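You operate a simulated robot arm through the tools that you are given. There is no shell and no other tool. Be economical: measure what you need, move in short steps, check, and stop when the job is done.

The job below is to be done with a simulated two-armed robot. You get a single attempt, and the scene is never put back.

JOB
Bottle 1 is back empty: shut its knob on the blue pad, then stand it in the red rack.
Fine: hold it while you shut the knob; raise the red flag at the end; the other bottles stay as they are. Set down upright: what you pick out.

The check looks at the end state, three seconds after you hand in, the way a careful person would. Anything else that was tipped, shoved, dropped, spilled or broken makes it a failure.

ROBOT AND FRAMES
Two 7-joint arms with two-finger parallel grippers on one trunk, on a base that drives. Base frame: it is fixed to the floor where the robot stands at the start and does not move with it; the origin is under the middle of the robot, x ahead of it, y to its left, z up; the surface under the hand at the start is at about z = 80. Lengths are in cm, angles in degrees, forces in N, time in s.
The left shoulder is at the start at [2, 11.3, 132.2], the right one opposite. With the tool pointing down near the work surface each hand reaches from about 10 to 54 cm from the robot's upright axis, wherever it stands, measured 20 degrees to its own side. Places, roughly: black bottle knob [50, 0, 110]; blue bottle knob [50, 20, 110]; blue pad [70, 10, 80]; green flag [100, 100, 90]; grey bottle knob [60, 30, 110]; red flag [110, 90, 90]; red rack [100, 80, 80]. Payload 1.57 kg a hand.
The tool frame of a hand sits at the grasp point between the pads (the TCP): z along the fingers, y along the line on which they close. The tips reach 3 cm beyond it. Largest opening 8 cm; finger width 1.7, thickness 1.2; the body of the gripper, 4 by 8.2 cm, starts 8 cm behind the TCP.
Orientation is that of the tool frame in the base frame, as a unit quaternion [w, x, y, z]. With the fingers straight down and closing along the base's y, the tool's x points along the base's -x, its y along +y and its z along -z.

CONTROLS
- The arms move only by the tool send_rows. It takes "left_commands", "right_commands" or both (then of equal length, played together; a hand with none holds still); each is text: rows parted by semicolons, each of 7 numbers parted by spaces: the shift along the base's x, y, z in cm, then the turn, a rotation vector about the base's x, y, z in degrees, then the gripper command, from -1 (shut) to 1 (fully open), values between in proportion. In form: tx ty tz rx ry rz claw; .... A call has 1 to 12 rows; each row shifts and turns the commanded pose from where the row before left it. Rows are played at 5 a second. More than 5 cm and 8.6 degrees between two rows, or a gripper value outside its range, and nothing of the call is played. Where a pose cannot be reached the arm comes as near as it can. A force on the tool above 50 N (or 10 N above the force at the start of the call, whichever is more), or a blocked arm, ends the call early, and 0.2 s more pass. The fingers move at their own pace (about 4.5 cm/s each) and stop on an object; they squeeze with about 40 N. The grip force told is the motor's: it shows also when the fingers shut on nothing. Time passes only in rows, and 0.2 s behind the last, so rows that do not move let the fingers close. It gives the time, the measured TCP pose, the force on the tool (base axes), the opening and the grip force at its end, in the units of the frame above (readings bear some noise), with the torque about the TCP (base axes, N m) and any sound that the robot's microphone picked up.
- Cameras (640 x 400 px; columns grow to the right, rows downward): "scene" is now at [9.09, 5.15, 146.91]; the picture's right is [0.41, -0.91, 0.00], its down [-0.42, -0.19, -0.89] and it looks along [0.81, 0.36, -0.46] (base axes); focal length 214 px, centre (320, 200). "left" rides on the left gripper at [7.2, 0.7, -12.2] in its tool frame; the picture's right is [-0.09, 1.00, 0.00], its down [-0.84, -0.08, -0.54] and it looks along [-0.54, -0.05, 0.84] (tool axes); focal length 238 px, centre (320, 200). "right" rides on the right gripper at [7.2, -0.7, -12.2] in its tool frame; the picture's right is [0.09, 1.00, 0.00], its down [-0.84, 0.08, -0.54] and it looks along [-0.54, 0.05, 0.84] (tool axes); focal length 238 px, centre (320, 200). There is no depth. A picture from a camera that has moved, and an enlarged one, comes with that camera's place and axes in the base frame and with its lens. The place of the scene camera against the robot may be out by one fixed shift of up to 2.5 cm in any direction.
- get_image(camera): a new picture of that camera. It takes no simulated time.
- slide_trunk(by): slides the trunk up (or, below 0, down) by that many cm; the arms and the scene camera ride with it, the base frame stays. It gives what a move gives, with no picture.
- roll_base(legs): drives the robot by 1 to 6 legs, each [ahead, left, turn to the left] in cm, cm and degrees, along the robot's own axes; the way and the turn of a leg run together, so that a leg with both is an arc; at most 150 cm and 180 degrees a leg. The arms and the cameras ride along, it lands a little off, and it stops where it bumps. It gives what a move gives.
- pan_tilt(pan, tilt): turns the head with the scene camera to pan (to the left, within 80 degrees either way) and tilt (down, from -29 to 69), counted from straight ahead of the robot. It gives what a move gives.
- close_up(camera, box): a new picture of the part [left, top, right, bottom] of that camera's present view, enlarged. It takes no simulated time.
- job_done(): hands the job in; it is judged then, once.

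Go step by step. Nothing tells you exact positions but the pictures and the camera data: compare them with the known pose of the tool, close in by small moves and look again before you grip or let go. The budget is 120 turns and 88 pictures, counting those below and the enlarged ones. Unless the task says otherwise, let go and move clear before handing in, and close with one line.

The tools are called after ">>>" as name(argument=value, ...) on one line, values as JSON. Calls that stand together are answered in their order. send_rows: Moves the arms, as the interface text tells. Its arguments: {"type":"object","properties":{"left_commands":{"type":"string"},"right_commands":{"type":"string"}},"required":[]} The other tools are called the same way: slide_trunk (by) slides the trunk up or down; roll_base (legs) drives the base; pan_tilt (pan, tilt) turns the head that bears the scene camera; get_image (camera) takes a picture; close_up (camera, box) takes an enlarged picture of a part of a camera's view; job_done () hands the job in.

At the start:

```text
t: 0.0
left_ee_pos: [39.79, 38.74, 137.11]
left_orientation: [-0.001, -0.001, 1.0, 0.0]
left_ft_force: [0.5, 0.3, -0.4]
left_ft_torque: [-0.02, 0.01, 0.0]
left_width: 8.01
left_finger_force: 0.1
right_ee_pos: [33.65, -3.77, 135.38]
right_orientation: [0.0, 0.001, 1.0, 0.0]
right_ft_force: [0.1, 0.4, -0.5]
right_ft_torque: [-0.02, -0.03, -0.05]
right_width: 7.99
right_finger_force: 0.0
trunk travel left (down, up): [-37.5, 19.5]
robot x, y, heading: [-0.05, -0.08, -0.0]
head pan, tilt: [24.2, 27.5]
```

scene: 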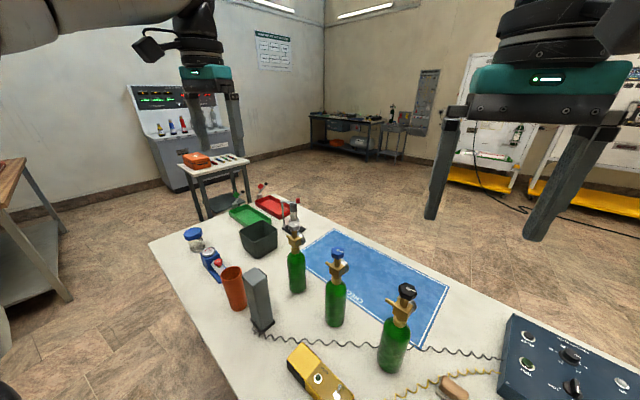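
right: 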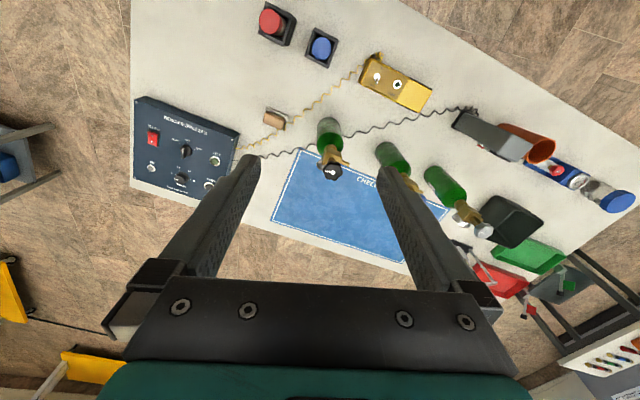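
left: 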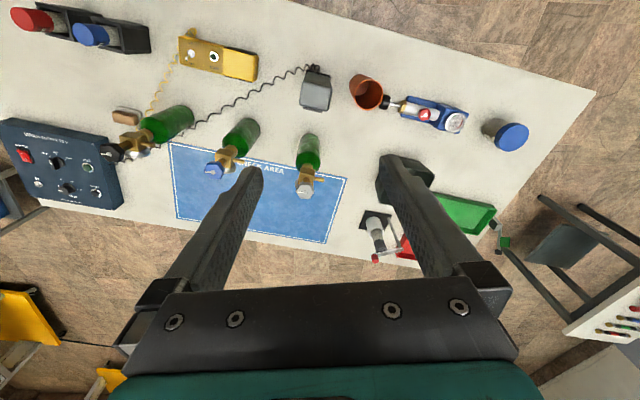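

I see three green bottles with black, blue and grey knobs, standing beside the blue pad. Next I look for the markings that tell which one is bottle 1.

>>> close_up(camera="scene", box=[260, 220, 440, 390])

>>> close_up(camera="scene", box=[180, 170, 340, 280])

>>> close_up(camera="left", box=[90, 80, 350, 250])

>>> close_up(camera="scene", box=[240, 0, 320, 80])

```text
2.35 times, centred on (350, 305) of scene
camera zoom: at [9.09, 5.15, 146.91], right [0.41, -0.91, 0.0], down [-0.42, -0.19, -0.89], along [0.81, 0.36, -0.46], focal length 505 px, centre (249, -47)
```

zoom: 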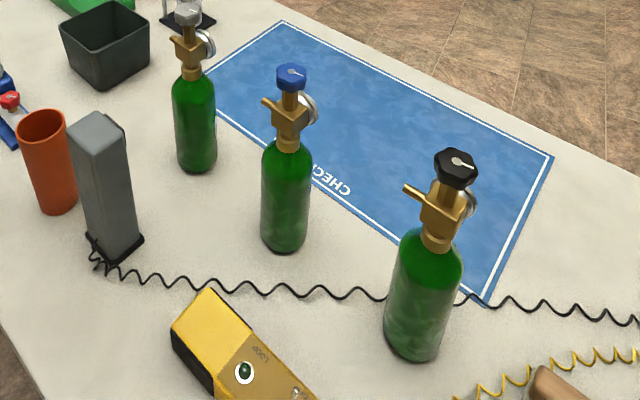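

```text
3.64 times, centred on (260, 225) of scene
camera zoom: at [9.09, 5.15, 146.91], right [0.41, -0.91, 0.0], down [-0.42, -0.19, -0.89], along [0.81, 0.36, -0.46], focal length 780 px, centre (538, 109)
```

zoom: 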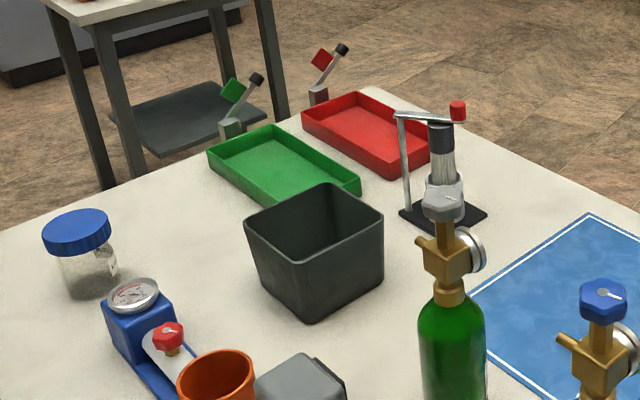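

```text
2.35 times, centred on (220, 165) of left
camera zoom: at [32.53, 39.33, 149.29], right [0.09, 1.0, 0.0], down [0.84, -0.08, 0.54], along [0.54, -0.05, -0.84], focal length 561 px, centre (555, 282)
```

zoom: 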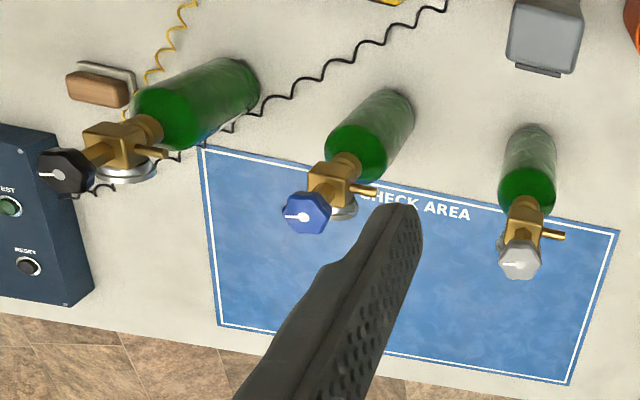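

```text
5.00 times, centred on (280, 40) of scene
camera zoom: at [9.09, 5.15, 146.91], right [0.41, -0.91, 0.0], down [-0.42, -0.19, -0.89], along [0.81, 0.36, -0.46], focal length 1072 px, centre (520, 1000)
```

zoom: 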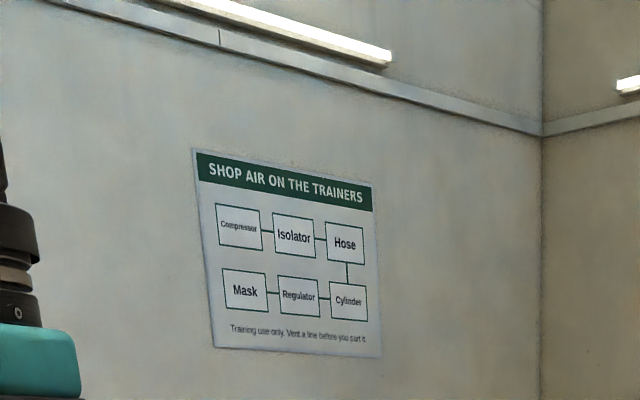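

The bottles' gauges (and any labels) face away from me. I look down at the table edge and around before going further.

>>> pan_tilt(pan=5, tilt=62)

>>> get_image(camera="scene")

>>> pan_tilt(pan=60, tilt=40)

>>> get_image(camera="scene")

```text
t: 1.0
left_ee_pos: [39.92, 38.73, 137.2]
left_orientation: [0.001, 0.0, 1.0, -0.001]
left_ft_force: [0.4, 0.0, 0.0]
left_ft_torque: [0.0, -0.01, 0.0]
left_width: 8.0
left_finger_force: 0.1
right_ee_pos: [33.76, -3.76, 135.56]
right_orientation: [0.0, 0.0, 1.0, 0.001]
right_ft_force: [-0.3, -0.3, -0.3]
right_ft_torque: [-0.01, -0.02, -0.03]
right_width: 7.99
right_finger_force: 0.1
trunk travel left (down, up): [-37.5, 19.5]
robot x, y, heading: [0.07, -0.19, -0.1]
head pan, tilt: [5.0, 62.0]
```

```text
80 pictures are left
camera scene: at [7.17, 1.97, 142.08], right [0.09, -1.0, 0.0], down [-0.88, -0.08, -0.47], along [0.47, 0.04, -0.88], focal length 214 px, centre (320, 200)
```

scene: 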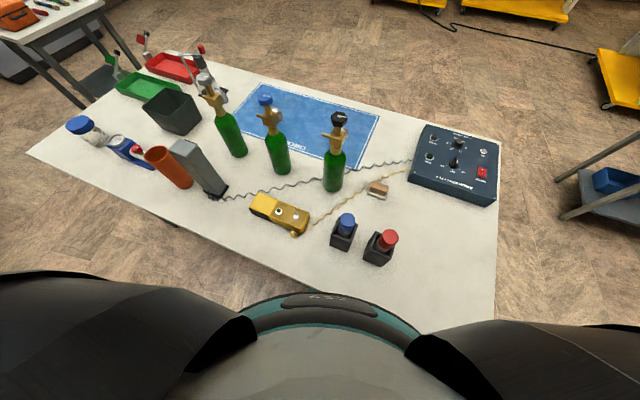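

```text
t: 2.2
left_ee_pos: [39.83, 38.71, 137.28]
left_orientation: [0.0, -0.001, 1.0, 0.0]
left_ft_force: [-0.8, 0.5, -0.1]
left_ft_torque: [0.01, 0.01, 0.02]
left_width: 8.03
left_finger_force: 0.1
right_ee_pos: [33.67, -3.76, 135.48]
right_orientation: [0.0, 0.0, 1.0, 0.0]
right_ft_force: [-0.3, -0.4, -0.5]
right_ft_torque: [0.0, 0.02, -0.03]
right_width: 7.97
right_finger_force: 0.1
trunk travel left (down, up): [-37.5, 19.5]
robot x, y, heading: [-0.39, -0.27, -0.1]
head pan, tilt: [60.0, 40.0]
```

```text
79 pictures are left
camera scene: at [5.02, 8.76, 144.98], right [0.87, -0.5, 0.0], down [-0.32, -0.56, -0.77], along [0.38, 0.66, -0.64], focal length 214 px, centre (320, 200)
```

scene: 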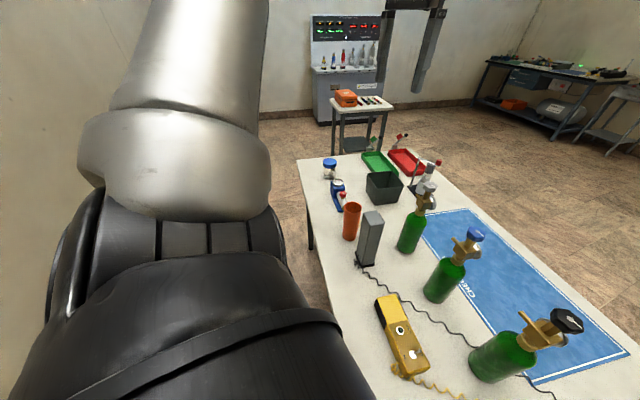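

A wall console with a display stands behind; it and the board may tell the numbers, so I enlarge it.

>>> pan_tilt(pan=48, tilt=12)

>>> get_image(camera="scene")

```text
t: 3.2
left_ee_pos: [39.77, 38.69, 137.24]
left_orientation: [0.001, -0.001, 1.0, 0.0]
left_ft_force: [0.2, 0.1, 0.7]
left_ft_torque: [0.02, 0.0, -0.02]
left_width: 8.0
left_finger_force: 0.0
right_ee_pos: [33.84, -3.72, 135.42]
right_orientation: [0.0, 0.0, 1.0, 0.0]
right_ft_force: [0.4, -0.2, 0.3]
right_ft_torque: [0.02, 0.02, -0.01]
right_width: 7.98
right_finger_force: 0.1
trunk travel left (down, up): [-37.5, 19.5]
robot x, y, heading: [0.21, 0.11, -0.2]
head pan, tilt: [48.0, 12.0]
```

```text
78 pictures are left
camera scene: at [7.0, 8.34, 149.42], right [0.74, -0.67, 0.0], down [-0.14, -0.16, -0.98], along [0.65, 0.73, -0.21], focal length 214 px, centre (320, 200)
```

scene: 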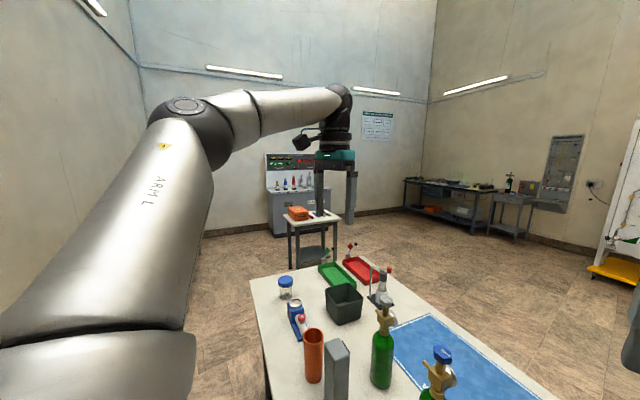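

>>> close_up(camera="scene", box=[260, 145, 330, 200])

>>> close_up(camera="scene", box=[260, 240, 420, 345])

```text
7.27 times, centred on (295, 172) of scene
camera zoom: at [7.0, 8.34, 149.42], right [0.74, -0.67, 0.0], down [-0.14, -0.16, -0.98], along [0.65, 0.73, -0.21], focal length 1560 px, centre (502, 400)
```

zoom: 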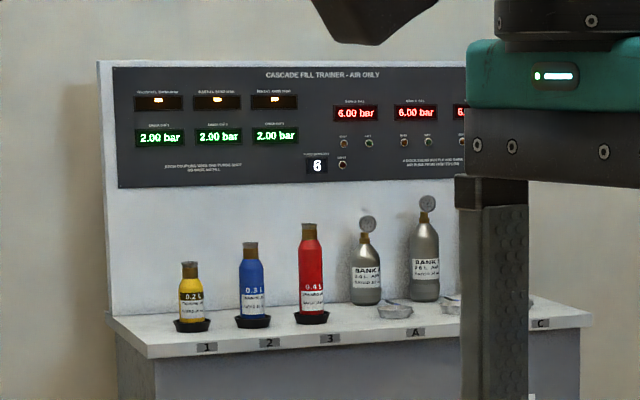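

```text
3.81 times, centred on (340, 292) of scene
camera zoom: at [7.0, 8.34, 149.42], right [0.74, -0.67, 0.0], down [-0.14, -0.16, -0.98], along [0.65, 0.73, -0.21], focal length 817 px, centre (244, -152)
```

zoom: 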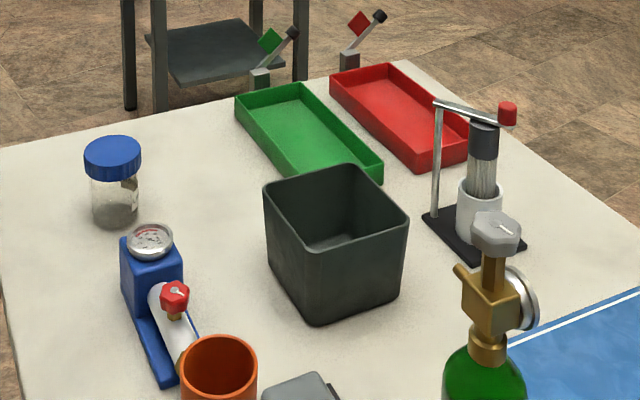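

The numbers are not visible from this side. The pad and rack lie along the far edge of the table (beyond reach from here), so I think of driving round the right end; I check the floor there.

>>> pan_tilt(pan=-60, tilt=35)

>>> get_image(camera="scene")

>>> pan_tilt(pan=-20, tilt=25)

>>> get_image(camera="scene")

```text
t: 5.0
left_ee_pos: [39.85, 38.64, 137.15]
left_orientation: [0.001, -0.001, 1.0, 0.001]
left_ft_force: [-0.2, 0.6, 0.6]
left_ft_torque: [-0.03, -0.01, -0.01]
left_width: 7.98
left_finger_force: 0.1
right_ee_pos: [33.7, -3.63, 135.54]
right_orientation: [0.001, 0.0, 1.0, 0.0]
right_ft_force: [-0.1, -0.9, -0.5]
right_ft_torque: [-0.01, 0.04, 0.02]
right_width: 7.98
right_finger_force: 0.0
trunk travel left (down, up): [-37.5, 19.5]
robot x, y, heading: [0.03, 0.25, 0.2]
head pan, tilt: [-60.0, 35.0]
```

```text
75 pictures are left
camera scene: at [5.17, -6.22, 145.74], right [-0.87, -0.5, 0.0], down [-0.29, 0.5, -0.82], along [0.41, -0.71, -0.57], focal length 214 px, centre (320, 200)
```

scene: 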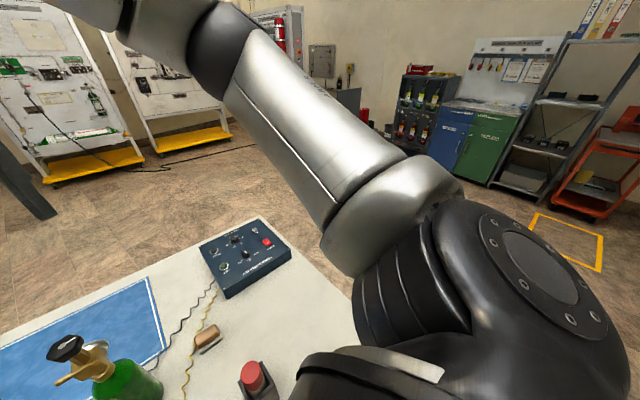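

```text
t: 6.1
left_ee_pos: [39.84, 38.64, 137.08]
left_orientation: [0.001, -0.001, 1.0, 0.0]
left_ft_force: [0.8, -0.7, 0.9]
left_ft_torque: [0.0, 0.0, 0.03]
left_width: 8.01
left_finger_force: 0.1
right_ee_pos: [33.76, -3.67, 135.52]
right_orientation: [0.0, 0.001, 1.0, 0.0]
right_ft_force: [0.5, 1.3, -0.2]
right_ft_torque: [-0.01, 0.02, -0.01]
right_width: 8.01
right_finger_force: 0.1
trunk travel left (down, up): [-37.5, 19.5]
robot x, y, heading: [0.04, -0.12, 0.1]
head pan, tilt: [-20.0, 25.0]
```

```text
74 pictures are left
camera scene: at [9.42, -1.76, 147.31], right [-0.34, -0.94, 0.0], down [-0.4, 0.14, -0.91], along [0.85, -0.31, -0.42], focal length 214 px, centre (320, 200)
```

scene: 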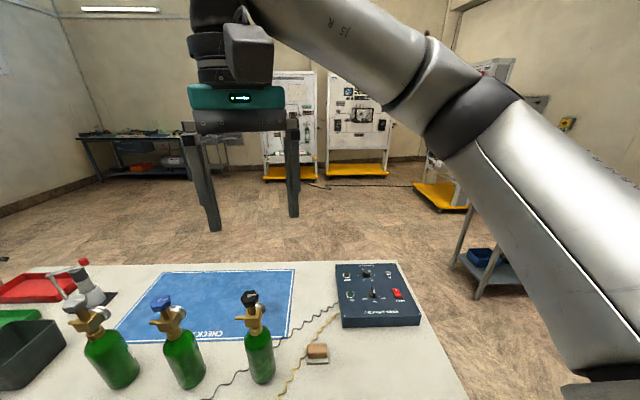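

The floor at the right end is open (shelf at about [85, -168]). I back off and slide along the near edge to beyond the table's right end.

>>> roll_base(legs=[[-12, 0, 0], [-28, -78, 0]])

>>> pan_tilt(pan=-10, tilt=35)

>>> get_image(camera="scene")

>>> pan_tilt(pan=-80, tilt=20)

>>> get_image(camera="scene")

```text
t: 11.4
left_ee_pos: [-0.57, -39.23, 137.18]
left_orientation: [0.0, -0.007, 1.0, 0.0]
left_ft_force: [-0.1, 0.1, 0.8]
left_ft_torque: [0.04, 0.01, 0.01]
left_width: 7.95
left_finger_force: 0.1
right_ee_pos: [-6.09, -81.68, 135.54]
right_orientation: [0.0, -0.006, 1.0, -0.001]
right_ft_force: [-0.4, -0.1, 0.5]
right_ft_torque: [0.0, 0.04, 0.04]
right_width: 8.01
right_finger_force: 0.1
trunk travel left (down, up): [-37.5, 19.5]
robot x, y, heading: [-39.44, -78.11, 0.8]
head pan, tilt: [-20.0, 25.0]
```

```text
t: 12.1
left_ee_pos: [-0.46, -39.18, 137.17]
left_orientation: [-0.001, -0.007, 1.0, -0.001]
left_ft_force: [0.2, -0.2, -0.4]
left_ft_torque: [-0.02, 0.01, 0.01]
left_width: 8.0
left_finger_force: 0.1
right_ee_pos: [-5.98, -81.71, 135.4]
right_orientation: [0.0, -0.007, 1.0, 0.0]
right_ft_force: [-0.1, -0.2, 0.5]
right_ft_torque: [0.01, 0.0, -0.01]
right_width: 7.99
right_finger_force: 0.0
trunk travel left (down, up): [-37.5, 19.5]
robot x, y, heading: [-40.12, -78.16, 0.4]
head pan, tilt: [-10.0, 35.0]
```

```text
73 pictures are left
camera scene: at [-30.35, -78.4, 145.74], right [-0.16, -0.99, 0.0], down [-0.57, 0.09, -0.82], along [0.81, -0.13, -0.57], focal length 214 px, centre (320, 200)
```

scene: 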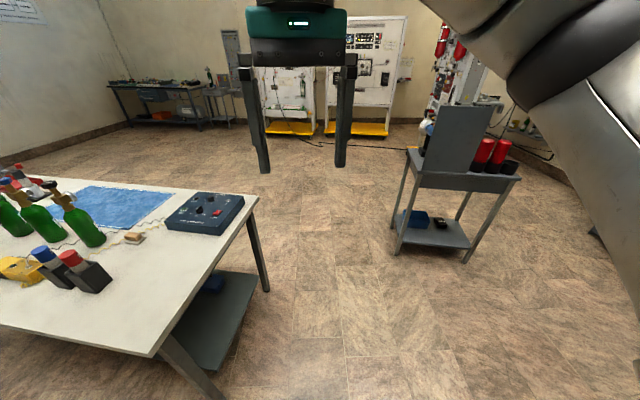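

```text
t: 13.5
left_ee_pos: [-0.51, -39.16, 137.15]
left_orientation: [-0.001, -0.008, 1.0, 0.0]
left_ft_force: [-0.7, -0.1, 0.4]
left_ft_torque: [-0.01, 0.01, 0.0]
left_width: 7.98
left_finger_force: 0.1
right_ee_pos: [-6.05, -81.66, 135.5]
right_orientation: [0.0, -0.006, 1.0, 0.0]
right_ft_force: [0.3, -0.8, 0.8]
right_ft_torque: [0.01, 0.0, -0.04]
right_width: 7.98
right_finger_force: 0.0
trunk travel left (down, up): [-37.5, 19.5]
robot x, y, heading: [-39.98, -78.65, 0.7]
head pan, tilt: [-80.0, 20.0]
```

```text
72 pictures are left
camera scene: at [-37.3, -86.13, 148.12], right [-0.98, -0.19, 0.0], down [-0.06, 0.34, -0.94], along [0.18, -0.92, -0.34], focal length 214 px, centre (320, 200)
```

scene: 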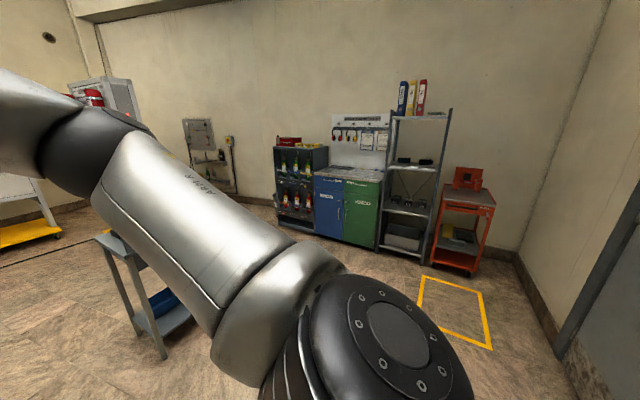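

The gap between table and small shelf is about 90 cm wide. I turn to the right here until I face away from the gap, then back through it so my front ends up facing the table's far side.

>>> roll_base(legs=[[0, 0, -100], [0, 0, -97]])

>>> roll_base(legs=[[-60, 0, 0]])

```text
t: 22.3
left_ee_pos: [-89.53, -102.87, 137.17]
left_orientation: [-0.001, 0.988, -0.157, -0.001]
left_ft_force: [0.8, -0.1, 0.0]
left_ft_torque: [0.04, 0.0, 0.01]
left_width: 7.99
left_finger_force: 0.0
right_ee_pos: [-70.74, -64.44, 135.45]
right_orientation: [0.0, 0.988, -0.156, 0.0]
right_ft_force: [-0.5, 0.5, -0.2]
right_ft_torque: [0.0, 0.01, 0.0]
right_width: 7.99
right_finger_force: 0.1
trunk travel left (down, up): [-37.5, 19.5]
robot x, y, heading: [-39.6, -78.44, 162.1]
head pan, tilt: [-80.0, 20.0]
```

```text
t: 25.7
left_ee_pos: [-31.98, -121.46, 137.05]
left_orientation: [0.0, 0.987, -0.163, 0.0]
left_ft_force: [-0.3, -0.4, -0.4]
left_ft_torque: [0.01, 0.0, 0.0]
left_width: 8.01
left_finger_force: 0.1
right_ee_pos: [-12.29, -83.47, 135.45]
right_orientation: [0.0, 0.987, -0.164, 0.0]
right_ft_force: [0.5, 0.0, 0.2]
right_ft_torque: [0.01, 0.0, 0.01]
right_width: 8.0
right_finger_force: 0.0
trunk travel left (down, up): [-37.5, 19.5]
robot x, y, heading: [18.38, -97.72, 161.1]
head pan, tilt: [-80.0, 20.0]
```

I am through about half the gap; I back the rest of the way past the far edge and then slide along it to my right.

>>> roll_base(legs=[[-72, -8, 2], [0, -110, 0]])

>>> pan_tilt(pan=0, tilt=40)

>>> get_image(camera="scene")

```text
t: 34.9
left_ee_pos: [72.4, -33.62, 137.25]
left_orientation: [0.0, 0.989, -0.147, 0.0]
left_ft_force: [0.6, 1.0, -0.2]
left_ft_torque: [-0.02, -0.01, 0.04]
left_width: 7.98
left_finger_force: 0.1
right_ee_pos: [90.62, 5.12, 135.45]
right_orientation: [0.0, 0.989, -0.148, 0.0]
right_ft_force: [-0.7, -0.1, -0.2]
right_ft_torque: [0.0, 0.0, 0.01]
right_width: 8.02
right_finger_force: 0.1
trunk travel left (down, up): [-37.5, 19.5]
robot x, y, heading: [121.38, -8.42, 163.0]
head pan, tilt: [-80.0, 20.0]
```

```text
t: 36.5
left_ee_pos: [72.53, -33.64, 137.12]
left_orientation: [0.0, 0.989, -0.148, 0.0]
left_ft_force: [-0.4, -0.1, -0.5]
left_ft_torque: [-0.01, 0.02, -0.01]
left_width: 7.97
left_finger_force: 0.1
right_ee_pos: [90.66, 5.08, 135.4]
right_orientation: [0.0, 0.989, -0.148, 0.0]
right_ft_force: [0.4, 0.4, 0.3]
right_ft_torque: [0.0, -0.01, -0.02]
right_width: 7.99
right_finger_force: 0.0
trunk travel left (down, up): [-37.5, 19.5]
robot x, y, heading: [121.48, -8.33, 162.8]
head pan, tilt: [0.0, 40.0]
```

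```text
71 pictures are left
camera scene: at [112.45, -4.12, 144.98], right [0.29, 0.96, 0.0], down [0.61, -0.19, -0.77], along [-0.73, 0.22, -0.64], focal length 214 px, centre (320, 200)
```

scene: 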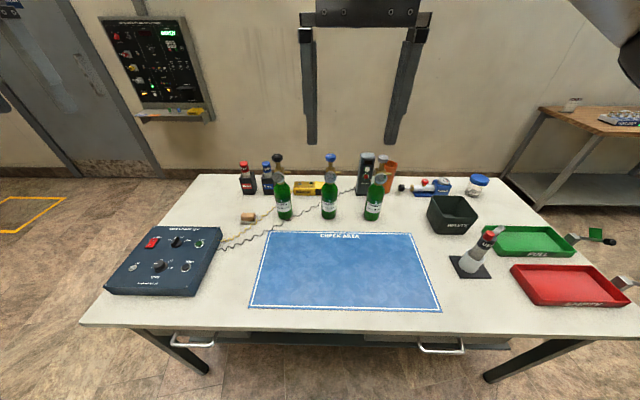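

Now I face the table from its far side, with labels visible. I enlarge the bottles, the racks and the flags.

>>> close_up(camera="scene", box=[255, 145, 405, 230])

>>> close_up(camera="scene", box=[430, 180, 640, 320])

>>> close_up(camera="scene", box=[95, 10, 215, 125])

```text
4.27 times, centred on (330, 188) of scene
camera zoom: at [112.45, -4.12, 144.98], right [0.29, 0.96, 0.0], down [0.61, -0.19, -0.77], along [-0.73, 0.22, -0.64], focal length 915 px, centre (277, 253)
```

zoom: 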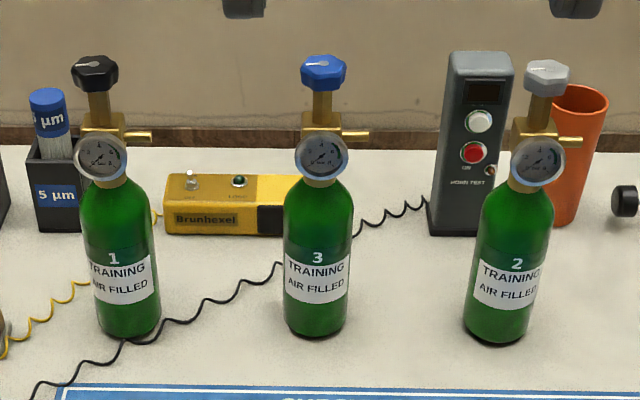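

```text
2.86 times, centred on (535, 250) of scene
camera zoom: at [112.45, -4.12, 144.98], right [0.29, 0.96, 0.0], down [0.61, -0.19, -0.77], along [-0.73, 0.22, -0.64], focal length 613 px, centre (-294, 57)
```

zoom: 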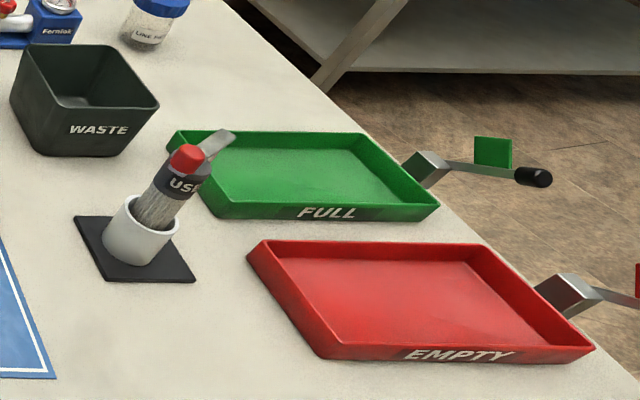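

```text
3.48 times, centred on (155, 68) of scene
camera zoom: at [112.45, -4.12, 144.98], right [0.29, 0.96, 0.0], down [0.61, -0.19, -0.77], along [-0.73, 0.22, -0.64], focal length 746 px, centre (894, 661)
```

zoom: 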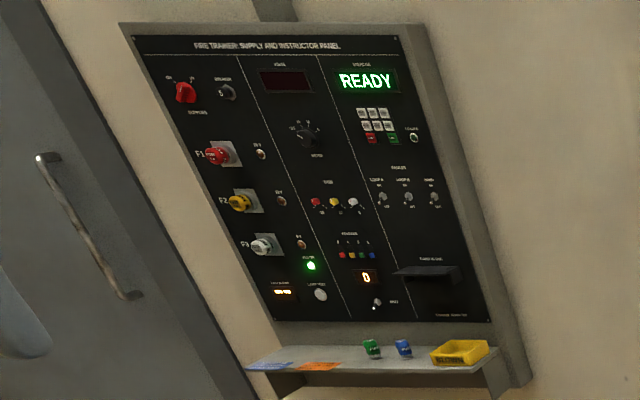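

Bottle 1 is the one with the black knob (about [45, 0.5]); the red tray is "EMPTY". I drive closer, in front of bottle 1, and look at its knob with the wrist cameras.

>>> roll_base(legs=[[16, 18, 0]])

>>> get_image(camera="scene")

>>> get_image(camera="right")

```text
t: 38.2
left_ee_pos: [51.77, -46.89, 137.18]
left_orientation: [-0.001, 0.99, -0.142, 0.001]
left_ft_force: [0.5, -1.0, 0.4]
left_ft_torque: [0.02, -0.02, -0.02]
left_width: 7.99
left_finger_force: 0.0
right_ee_pos: [69.74, -8.0, 135.46]
right_orientation: [0.0, 0.99, -0.143, 0.001]
right_ft_force: [-0.9, -1.1, -0.6]
right_ft_torque: [0.02, -0.05, -0.01]
right_width: 7.99
right_finger_force: 0.0
trunk travel left (down, up): [-37.5, 19.5]
robot x, y, heading: [101.17, -20.98, 163.3]
head pan, tilt: [0.0, 40.0]
```

```text
67 pictures are left
camera scene: at [91.63, -17.03, 144.98], right [0.28, 0.96, 0.0], down [0.62, -0.18, -0.77], along [-0.73, 0.22, -0.64], focal length 214 px, centre (320, 200)
```

scene: 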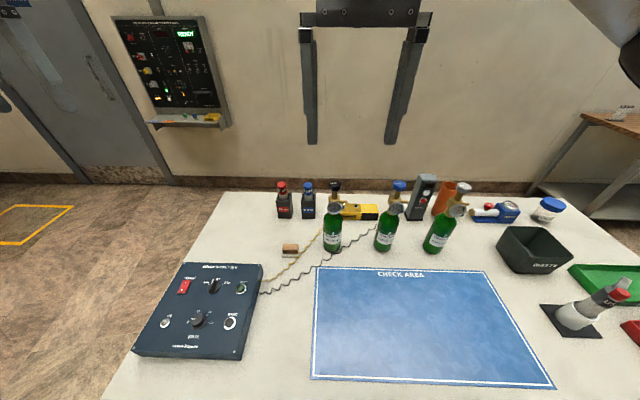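

```text
66 pictures are left
camera right: at [76.79, -9.44, 147.5], right [-0.19, -0.98, 0.0], down [-0.82, 0.16, 0.54], along [-0.53, 0.1, -0.84], focal length 238 px, centre (320, 200)
```

right: 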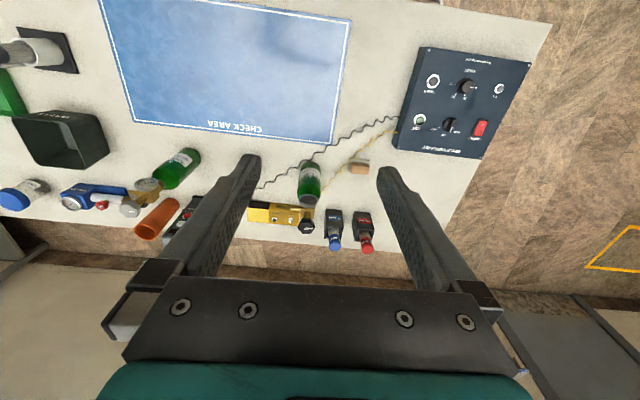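

Bottle 1 stands at about [46.5, -1]. I turn the right hand to a 45° slanting pose, so that it can take the bottle by its body from below the gauge, and stay high for now.

>>> send_rows(right_commands="-1.06 1 -0.95 0 0 7 1; -1.06 1 -0.95 0 0 7 1; -1.06 1 -0.95 0 0 7 1; -1.06 1 -0.95 0 0 7 1; -1.06 1 -0.95 0 0 7 1; -1.06 1 -0.95 -2.355 7.12 0 1; -1.06 1 -0.95 -2.355 7.12 0 1; -1.06 1 -0.95 -2.355 7.12 0 1; -1.06 1 -0.95 -2.355 7.12 0 1; -1.06 1 -0.95 -2.355 7.12 0 1; -1.06 1 -0.95 -2.355 7.12 0 1")

>>> get_image(camera="right")

```text
t: 40.6
left_ee_pos: [51.87, -46.89, 137.23]
left_orientation: [0.0, 0.99, -0.143, 0.0]
left_ft_force: [-0.3, -0.4, 0.7]
left_ft_torque: [-0.01, 0.03, -0.03]
left_width: 7.99
left_finger_force: 0.1
right_ee_pos: [58.24, 3.33, 124.95]
right_orientation: [0.06, 0.911, 0.149, -0.38]
right_ft_force: [0.3, 0.5, 0.2]
right_ft_torque: [0.03, 0.02, -0.01]
right_width: 7.99
right_finger_force: 0.1
trunk travel left (down, up): [-37.5, 19.5]
robot x, y, heading: [100.94, -20.85, 163.5]
head pan, tilt: [0.0, 40.0]
```

```text
65 pictures are left
camera right: at [70.95, 8.12, 128.38], right [0.38, -0.92, -0.07], down [-0.17, -0.14, 0.98], along [-0.91, -0.36, -0.21], focal length 238 px, centre (320, 200)
```

right: 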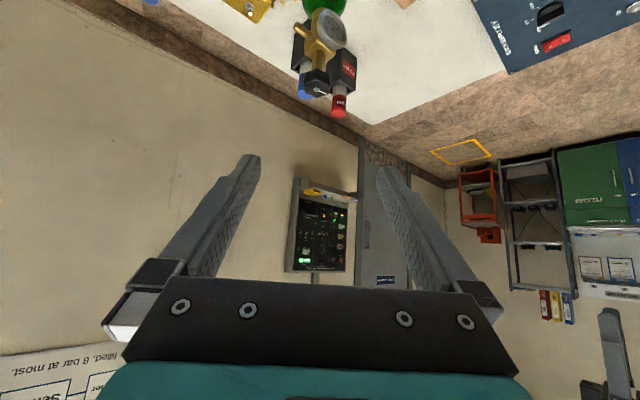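

>>> send_rows(right_commands="-0.2 0 -4.5 0 0 0 1; -0.4 -0.2 -4.5 0 0 0 1; -0.4 -0.2 -4.5 0 0 0 1; -0.4 -0.2 -4.5 0 0 0 1; -0.4 -0.3 -4.5 0 0 0 1; -0.4 -0.3 -4.5 0 0 0 1")

>>> get_image(camera="right")

>>> pan_tilt(pan=0, tilt=48)

>>> get_image(camera="scene")

```text
t: 42.0
left_ee_pos: [51.93, -46.96, 137.07]
left_orientation: [0.0, 0.99, -0.143, -0.001]
left_ft_force: [1.0, 0.4, 0.1]
left_ft_torque: [0.0, 0.05, 0.0]
left_width: 8.0
left_finger_force: 0.1
right_ee_pos: [55.87, 1.6, 97.83]
right_orientation: [0.06, 0.912, 0.15, -0.377]
right_ft_force: [-0.5, -0.1, 0.1]
right_ft_torque: [0.01, -0.03, -0.01]
right_width: 7.99
right_finger_force: 0.1
trunk travel left (down, up): [-37.5, 19.5]
robot x, y, heading: [101.28, -21.36, 163.4]
head pan, tilt: [0.0, 40.0]
```

```text
64 pictures are left
camera right: at [68.77, 6.56, 101.27], right [0.38, -0.92, -0.07], down [-0.17, -0.14, 0.97], along [-0.91, -0.36, -0.21], focal length 238 px, centre (320, 200)
```

right: 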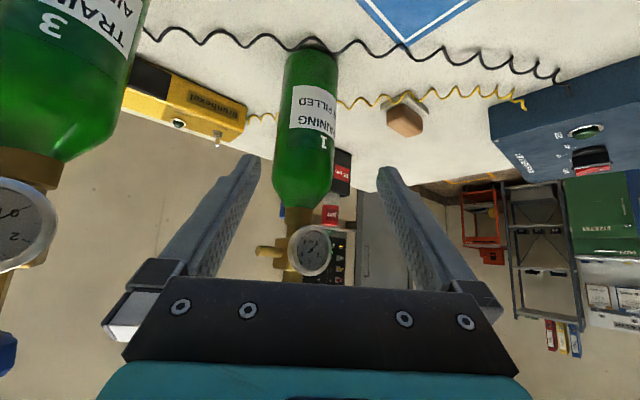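

```text
t: 42.7
left_ee_pos: [51.93, -46.91, 137.16]
left_orientation: [0.0, 0.99, -0.143, 0.0]
left_ft_force: [-0.3, -0.3, 0.5]
left_ft_torque: [0.02, -0.02, -0.02]
left_width: 8.0
left_finger_force: 0.1
right_ee_pos: [55.94, 1.71, 97.94]
right_orientation: [0.062, 0.911, 0.15, -0.378]
right_ft_force: [0.7, 0.1, -0.7]
right_ft_torque: [-0.01, -0.01, -0.01]
right_width: 7.99
right_finger_force: 0.0
trunk travel left (down, up): [-37.5, 19.5]
robot x, y, heading: [101.25, -21.18, 163.8]
head pan, tilt: [0.0, 48.0]
```

```text
63 pictures are left
camera scene: at [92.29, -17.16, 143.84], right [0.28, 0.96, 0.0], down [0.71, -0.21, -0.67], along [-0.64, 0.19, -0.74], focal length 214 px, centre (320, 200)
```

scene: 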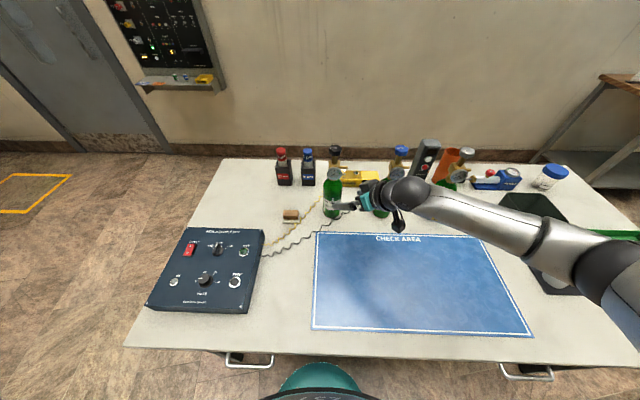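

Lined up from behind the gauge, the hand is 1.4 cm to one side of bottle 1's axis. I correct sideways and come in most of the way.

>>> send_rows(right_commands="-0.53 1.3 0 0 0 0 1; -2 -0.66 -2 0 0 0 1; -2 -0.66 -2 0 0 0 1; -2 -0.66 -2 0 0 0 1; 0 0 0 0 0 0 1")

>>> get_image(camera="right")

```text
t: 43.9
left_ee_pos: [51.85, -46.87, 137.18]
left_orientation: [0.0, 0.99, -0.143, 0.0]
left_ft_force: [0.3, 0.4, -0.2]
left_ft_torque: [0.0, 0.03, -0.01]
left_width: 8.0
left_finger_force: 0.1
right_ee_pos: [49.17, 1.22, 92.07]
right_orientation: [0.059, 0.912, 0.149, -0.378]
right_ft_force: [0.3, 0.2, 0.1]
right_ft_torque: [0.0, 0.01, 0.03]
right_width: 8.02
right_finger_force: 0.0
trunk travel left (down, up): [-37.5, 19.5]
robot x, y, heading: [101.28, -21.22, 163.6]
head pan, tilt: [0.0, 48.0]
```

```text
62 pictures are left
camera right: at [62.14, 6.1, 95.42], right [0.38, -0.92, -0.07], down [-0.17, -0.14, 0.97], along [-0.91, -0.36, -0.21], focal length 238 px, centre (320, 200)
```

right: 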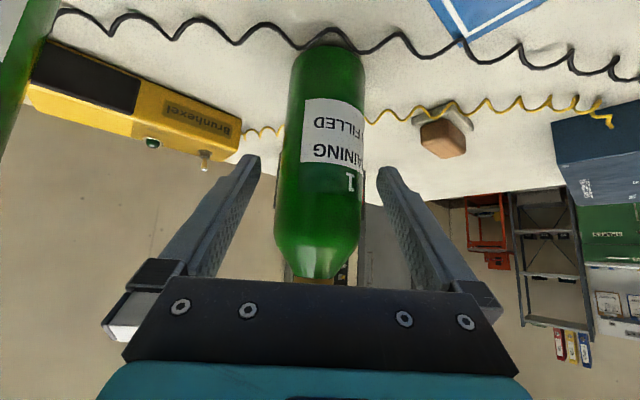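

Well centred now. I go in the last 5.5 cm and close gently around the body.

>>> send_rows(right_commands="-1.9 -0.65 -2 0 0 0 1; -1.9 -0.65 -2 0 0 0 1; 0 0 0 0 0 0 1")

>>> get_image(camera="right")

>>> close_up(camera="scene", box=[290, 130, 450, 240])

```text
t: 44.7
left_ee_pos: [51.92, -46.81, 137.13]
left_orientation: [0.0, 0.99, -0.143, 0.0]
left_ft_force: [0.8, -0.3, 0.0]
left_ft_torque: [-0.04, 0.02, 0.04]
left_width: 8.0
left_finger_force: 0.0
right_ee_pos: [46.17, -0.73, 87.9]
right_orientation: [0.058, 0.912, 0.142, -0.381]
right_ft_force: [-0.1, 0.0, 0.4]
right_ft_torque: [-0.02, 0.0, 0.0]
right_width: 7.99
right_finger_force: 0.2
right hand out of reach, approached as far as the arm can: row 2
trunk travel left (down, up): [-37.5, 19.5]
robot x, y, heading: [100.84, -21.31, 163.5]
head pan, tilt: [0.0, 48.0]
```

```text
61 pictures are left
camera right: at [59.0, 4.03, 91.2], right [0.37, -0.93, -0.07], down [-0.17, -0.14, 0.98], along [-0.91, -0.35, -0.21], focal length 238 px, centre (320, 200)
```

right: 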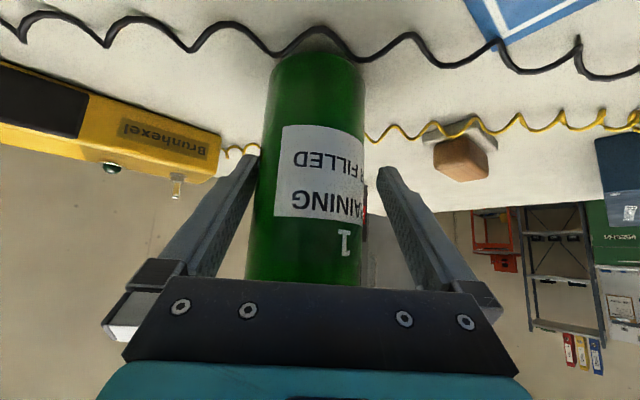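

```text
3.64 times, centred on (370, 185) of scene
camera zoom: at [92.34, -17.09, 143.84], right [0.28, 0.96, 0.0], down [0.71, -0.21, -0.67], along [-0.64, 0.19, -0.74], focal length 780 px, centre (138, 254)
```

zoom: 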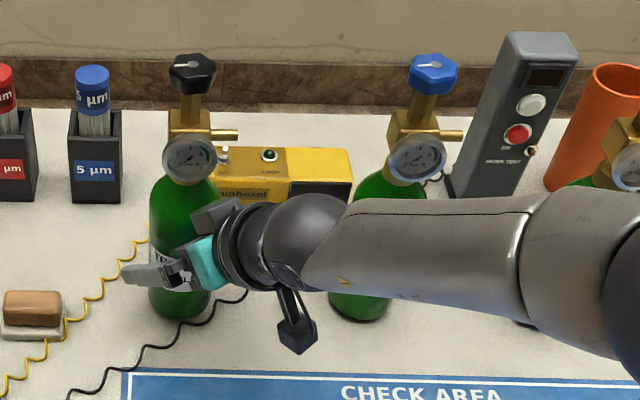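

The arm is at the end of its reach, but the body is well between the pads; I nudge half a centimetre and close.

>>> send_rows(right_commands="0.2 0.45 0 0 0 0 1; 0 0 0 0 0 0 0.4; 0 0 0 0 0 0 -0.2; 0 0 0 0 0 0 -1; 0 0 0 0 0 0 -1; 0 0 0 0 0 0 -1")

>>> get_image(camera="right")

```text
t: 46.1
left_ee_pos: [51.92, -46.92, 137.19]
left_orientation: [0.0, 0.99, -0.143, 0.001]
left_ft_force: [-0.3, -0.5, 0.1]
left_ft_torque: [-0.03, 0.03, 0.01]
left_width: 8.01
left_finger_force: 0.0
right_ee_pos: [46.08, -0.68, 87.48]
right_orientation: [0.061, 0.912, 0.145, -0.379]
right_ft_force: [-1.6, 4.0, 4.8]
right_ft_torque: [0.09, 0.04, -0.01]
right_width: 6.29
right_finger_force: 39.9
right hand out of reach, approached as far as the arm can: row 1
trunk travel left (down, up): [-37.5, 19.5]
robot x, y, heading: [100.89, -20.96, 163.4]
head pan, tilt: [0.0, 48.0]
```

```text
59 pictures are left
camera right: at [58.9, 4.15, 90.89], right [0.37, -0.93, -0.07], down [-0.17, -0.14, 0.98], along [-0.91, -0.35, -0.21], focal length 238 px, centre (320, 200)
```

right: 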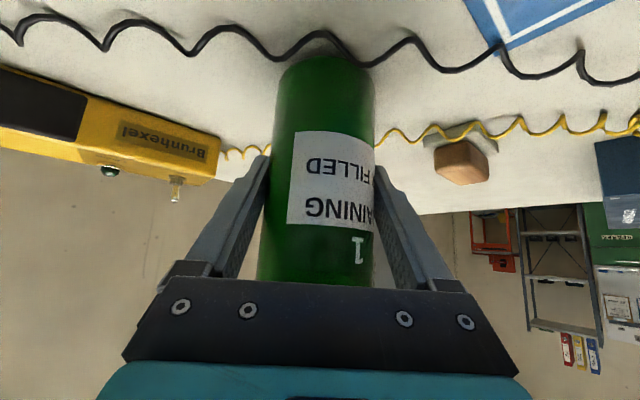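

Firm grip (6.29 cm). I lift straight up a little while easing towards me, and check.

>>> send_rows(right_commands="0 0 1.5 0 0 0 -1; 0.2 0 2 0 0 0 -1; 0.5 0 2 0 0 0 -1; 0.5 0 1.5 0 0 0 -1")

>>> get_image(camera="scene")

```text
t: 47.1
left_ee_pos: [51.86, -46.98, 137.28]
left_orientation: [0.001, 0.99, -0.143, -0.001]
left_ft_force: [0.4, -0.1, -0.1]
left_ft_torque: [0.0, -0.04, -0.05]
left_width: 8.0
left_finger_force: 0.1
right_ee_pos: [46.91, 0.28, 94.97]
right_orientation: [0.06, 0.912, 0.148, -0.377]
right_ft_force: [0.3, 0.4, -6.5]
right_ft_torque: [0.03, -0.02, -0.02]
right_width: 6.27
right_finger_force: 39.8
trunk travel left (down, up): [-37.5, 19.5]
robot x, y, heading: [100.94, -21.12, 163.5]
head pan, tilt: [0.0, 48.0]
```

```text
58 pictures are left
camera scene: at [92.26, -17.12, 143.83], right [0.28, 0.96, 0.0], down [0.71, -0.21, -0.67], along [-0.64, 0.19, -0.74], focal length 214 px, centre (320, 200)
```

scene: 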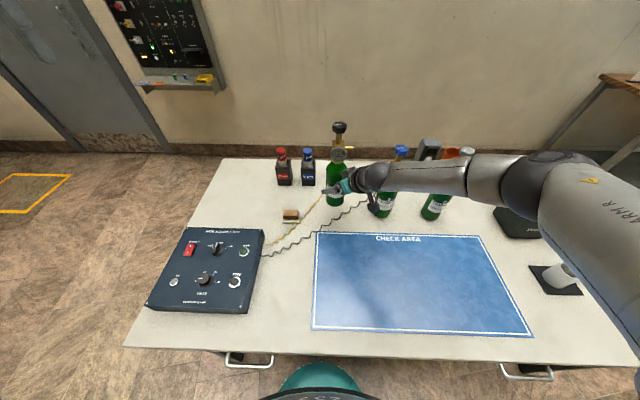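

Bottle 1 is up. I carry it over the pad.

>>> send_rows(right_commands="3.8 -0.74 0 0 0 0 -1; 3.8 -0.74 0 0 0 0 -1; 3.8 -0.74 0 0 0 0 -1; 3.8 -0.74 0 0 0 0 -1; 3.8 -0.74 0 0 0 0 -1; 0 0 0 0 0 0 -1")

>>> get_image(camera="scene")

>>> get_image(camera="right")

```text
t: 48.5
left_ee_pos: [51.78, -46.92, 137.22]
left_orientation: [0.0, 0.99, -0.143, 0.0]
left_ft_force: [-0.2, 0.3, 0.0]
left_ft_torque: [0.02, -0.01, 0.01]
left_width: 7.99
left_finger_force: 0.0
right_ee_pos: [66.07, -3.48, 94.99]
right_orientation: [0.06, 0.912, 0.15, -0.377]
right_ft_force: [-0.3, 0.2, -5.7]
right_ft_torque: [0.0, -0.04, 0.01]
right_width: 6.31
right_finger_force: 39.9
trunk travel left (down, up): [-37.5, 19.5]
robot x, y, heading: [101.07, -21.13, 163.5]
head pan, tilt: [0.0, 48.0]
```

```text
57 pictures are left
camera scene: at [92.14, -17.13, 143.82], right [0.28, 0.96, 0.0], down [0.71, -0.21, -0.67], along [-0.64, 0.19, -0.74], focal length 214 px, centre (320, 200)
```

scene: 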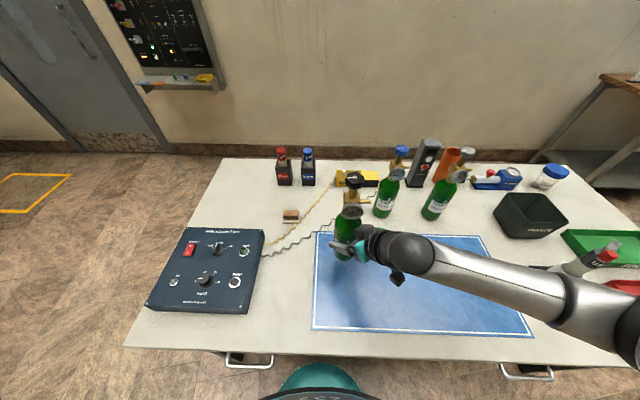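

```text
56 pictures are left
camera right: at [78.72, 1.4, 98.36], right [0.38, -0.92, -0.07], down [-0.17, -0.14, 0.97], along [-0.91, -0.36, -0.22], focal length 238 px, centre (320, 200)
```

right: 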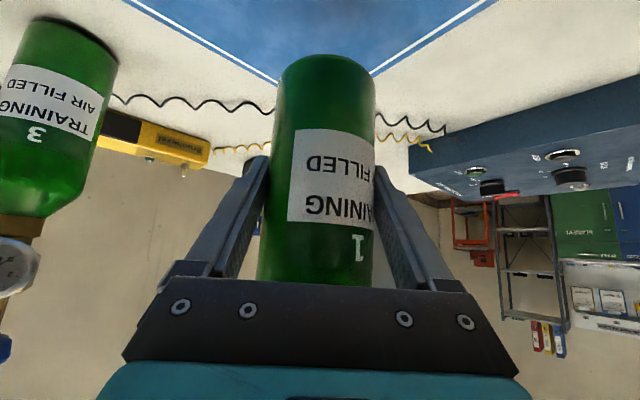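

>>> send_rows(right_commands="0 0 -2 0 0 0 -1; 0 0 -2 0 0 0 -1; 0 0 -2 0 0 0 -1; 0 0 -0.8 0 0 0 -1; 0 0 -0.4 0 0 0 -1; 0 0 0 0 0 0 -1")

```text
t: 49.9
left_ee_pos: [51.92, -46.97, 137.19]
left_orientation: [0.001, 0.99, -0.143, 0.0]
left_ft_force: [-0.1, -0.3, 0.1]
left_ft_torque: [0.0, 0.03, -0.03]
left_width: 8.01
left_finger_force: 0.1
right_ee_pos: [65.98, -3.35, 87.9]
right_orientation: [0.06, 0.911, 0.149, -0.379]
right_ft_force: [0.3, 1.1, 0.0]
right_ft_torque: [-0.02, 0.03, 0.02]
right_width: 6.31
right_finger_force: 39.7
trunk travel left (down, up): [-37.5, 19.5]
robot x, y, heading: [101.29, -20.88, 163.5]
head pan, tilt: [0.0, 48.0]
```

The bottle stands on the pad, still held. Now the left hand comes above the knob to look at it.

>>> send_rows(left_commands="1.4 4.35 -1.2 0 0 0 1; 1.4 4.35 -1.2 0 0 0 1; 1.4 4.35 -1.2 0 0 0 1; 1.4 4.35 -1.2 0 0 0 1; 1.4 4.35 -1.2 0 0 0 1; 1.4 4.35 -1.2 0 0 0 1; 1.4 4.35 -1.2 0 0 0 1; 1.4 4.35 -1.2 0 0 0 1; 1.4 4.35 -1.2 0 0 0 1; 1.4 4.35 -1.2 0 0 0 1; 0 0 0 0 0 0 1", right_commands="0 0 -0.2 0 0 0 -1; 0 0 0 0 0 0 -1; 0 0 0 0 0 0 -1; 0 0 0 0 0 0 -1; 0 0 0 0 0 0 -1; 0 0 0 0 0 0 -1; 0 0 0 0 0 0 -1; 0 0 0 0 0 0 -1; 0 0 0 0 0 0 -1; 0 0 0 0 0 0 -1; 0 0 0 0 0 0 -1")

>>> get_image(camera="left")

>>> get_image(camera="scene")

```text
t: 52.3
left_ee_pos: [65.26, -17.84, 127.96]
left_orientation: [-0.001, 0.99, -0.143, -0.001]
left_ft_force: [0.4, -0.1, -0.1]
left_ft_torque: [0.0, 0.02, 0.03]
left_width: 7.99
left_finger_force: 0.3
left hand out of reach, approached as far as the arm can: row 7, 8, 9, 10
right_ee_pos: [65.9, -3.46, 87.68]
right_orientation: [0.059, 0.911, 0.148, -0.38]
right_ft_force: [-1.1, 3.3, 21.0]
right_ft_torque: [-0.51, 0.19, 0.01]
right_width: 6.29
right_finger_force: 40.0
trunk travel left (down, up): [-37.5, 19.5]
robot x, y, heading: [101.09, -20.63, 163.7]
head pan, tilt: [0.0, 48.0]
```

```text
55 pictures are left
camera left: at [71.95, -20.53, 140.03], right [-0.37, -0.93, 0.0], down [-0.78, 0.31, 0.54], along [-0.5, 0.2, -0.84], focal length 238 px, centre (320, 200)
```

left: 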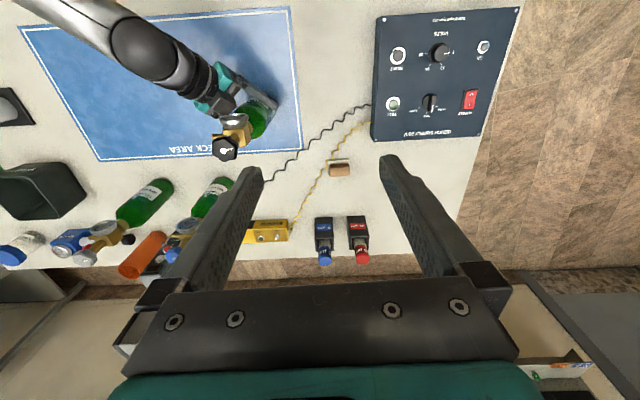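

```text
54 pictures are left
camera scene: at [92.38, -17.19, 143.85], right [0.28, 0.96, 0.0], down [0.71, -0.21, -0.67], along [-0.64, 0.19, -0.74], focal length 214 px, centre (320, 200)
```

scene: 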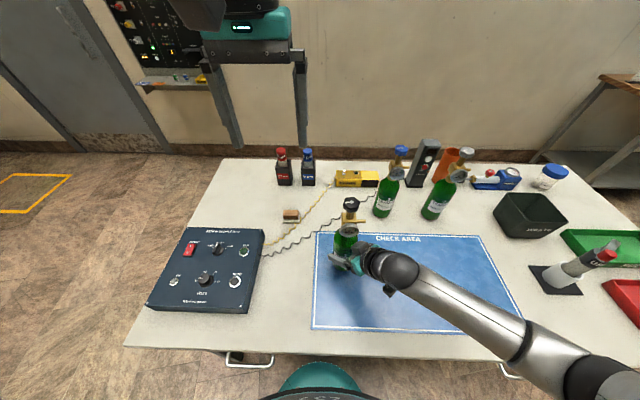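

The left hand stopped short at y = -18: high up and across the body it is at its limit. I try lower, where the arm can unfold more, staying above the knob.

>>> send_rows(left_commands="0 0 -3 0 0 0 1; 0 0 -3 0 0 0 1; 0 0 -3 0 0 0 1; 0 0 0 0 0 0 1", right_commands="0 0 0.1 0 0 0 -1; 0 0 0 0 0 0 -1; 0 0 0 0 0 0 -1; 0 0 0 0 0 0 -1")

```text
t: 53.3
left_ee_pos: [65.04, -17.72, 118.87]
left_orientation: [0.0, 0.99, -0.142, 0.0]
left_ft_force: [0.4, 0.2, -0.5]
left_ft_torque: [-0.03, -0.04, 0.05]
left_width: 8.01
left_finger_force: 0.0
right_ee_pos: [66.02, -3.49, 87.73]
right_orientation: [0.06, 0.911, 0.149, -0.379]
right_ft_force: [-5.0, 0.2, 12.5]
right_ft_torque: [-0.48, 0.57, -0.12]
right_width: 6.28
right_finger_force: 40.1
trunk travel left (down, up): [-37.5, 19.5]
robot x, y, heading: [101.36, -21.0, 163.8]
head pan, tilt: [0.0, 48.0]
```

>>> send_rows(left_commands="0.2 3.5 -0.8 0 0 0 1; 0.2 3.5 -0.8 0 0 0 1; 0.2 3.5 -0.8 0 0 0 1; 0 0 0 0 0 0 1")

>>> get_image(camera="left")

```text
t: 54.3
left_ee_pos: [66.1, -17.19, 117.91]
left_orientation: [-0.001, 0.99, -0.143, -0.001]
left_ft_force: [0.2, 0.3, 0.1]
left_ft_torque: [-0.02, 0.01, 0.0]
left_width: 8.02
left_finger_force: 0.1
left hand out of reach, approached as far as the arm can: row 1, 2, 3
right_ee_pos: [66.07, -3.58, 87.78]
right_orientation: [0.06, 0.911, 0.149, -0.379]
right_ft_force: [-1.7, 0.6, 14.1]
right_ft_torque: [-0.46, 0.26, -0.07]
right_width: 6.29
right_finger_force: 40.6
trunk travel left (down, up): [-37.5, 19.5]
robot x, y, heading: [100.68, -20.85, 163.4]
head pan, tilt: [0.0, 48.0]
```

```text
53 pictures are left
camera left: at [72.74, -19.91, 130.04], right [-0.37, -0.93, 0.0], down [-0.78, 0.31, 0.54], along [-0.5, 0.2, -0.84], focal length 238 px, centre (320, 200)
```

left: 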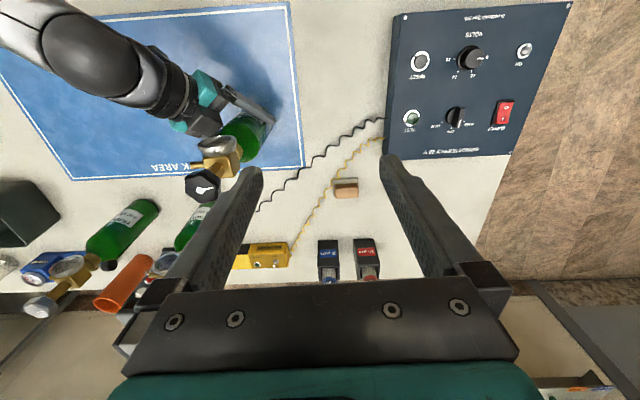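

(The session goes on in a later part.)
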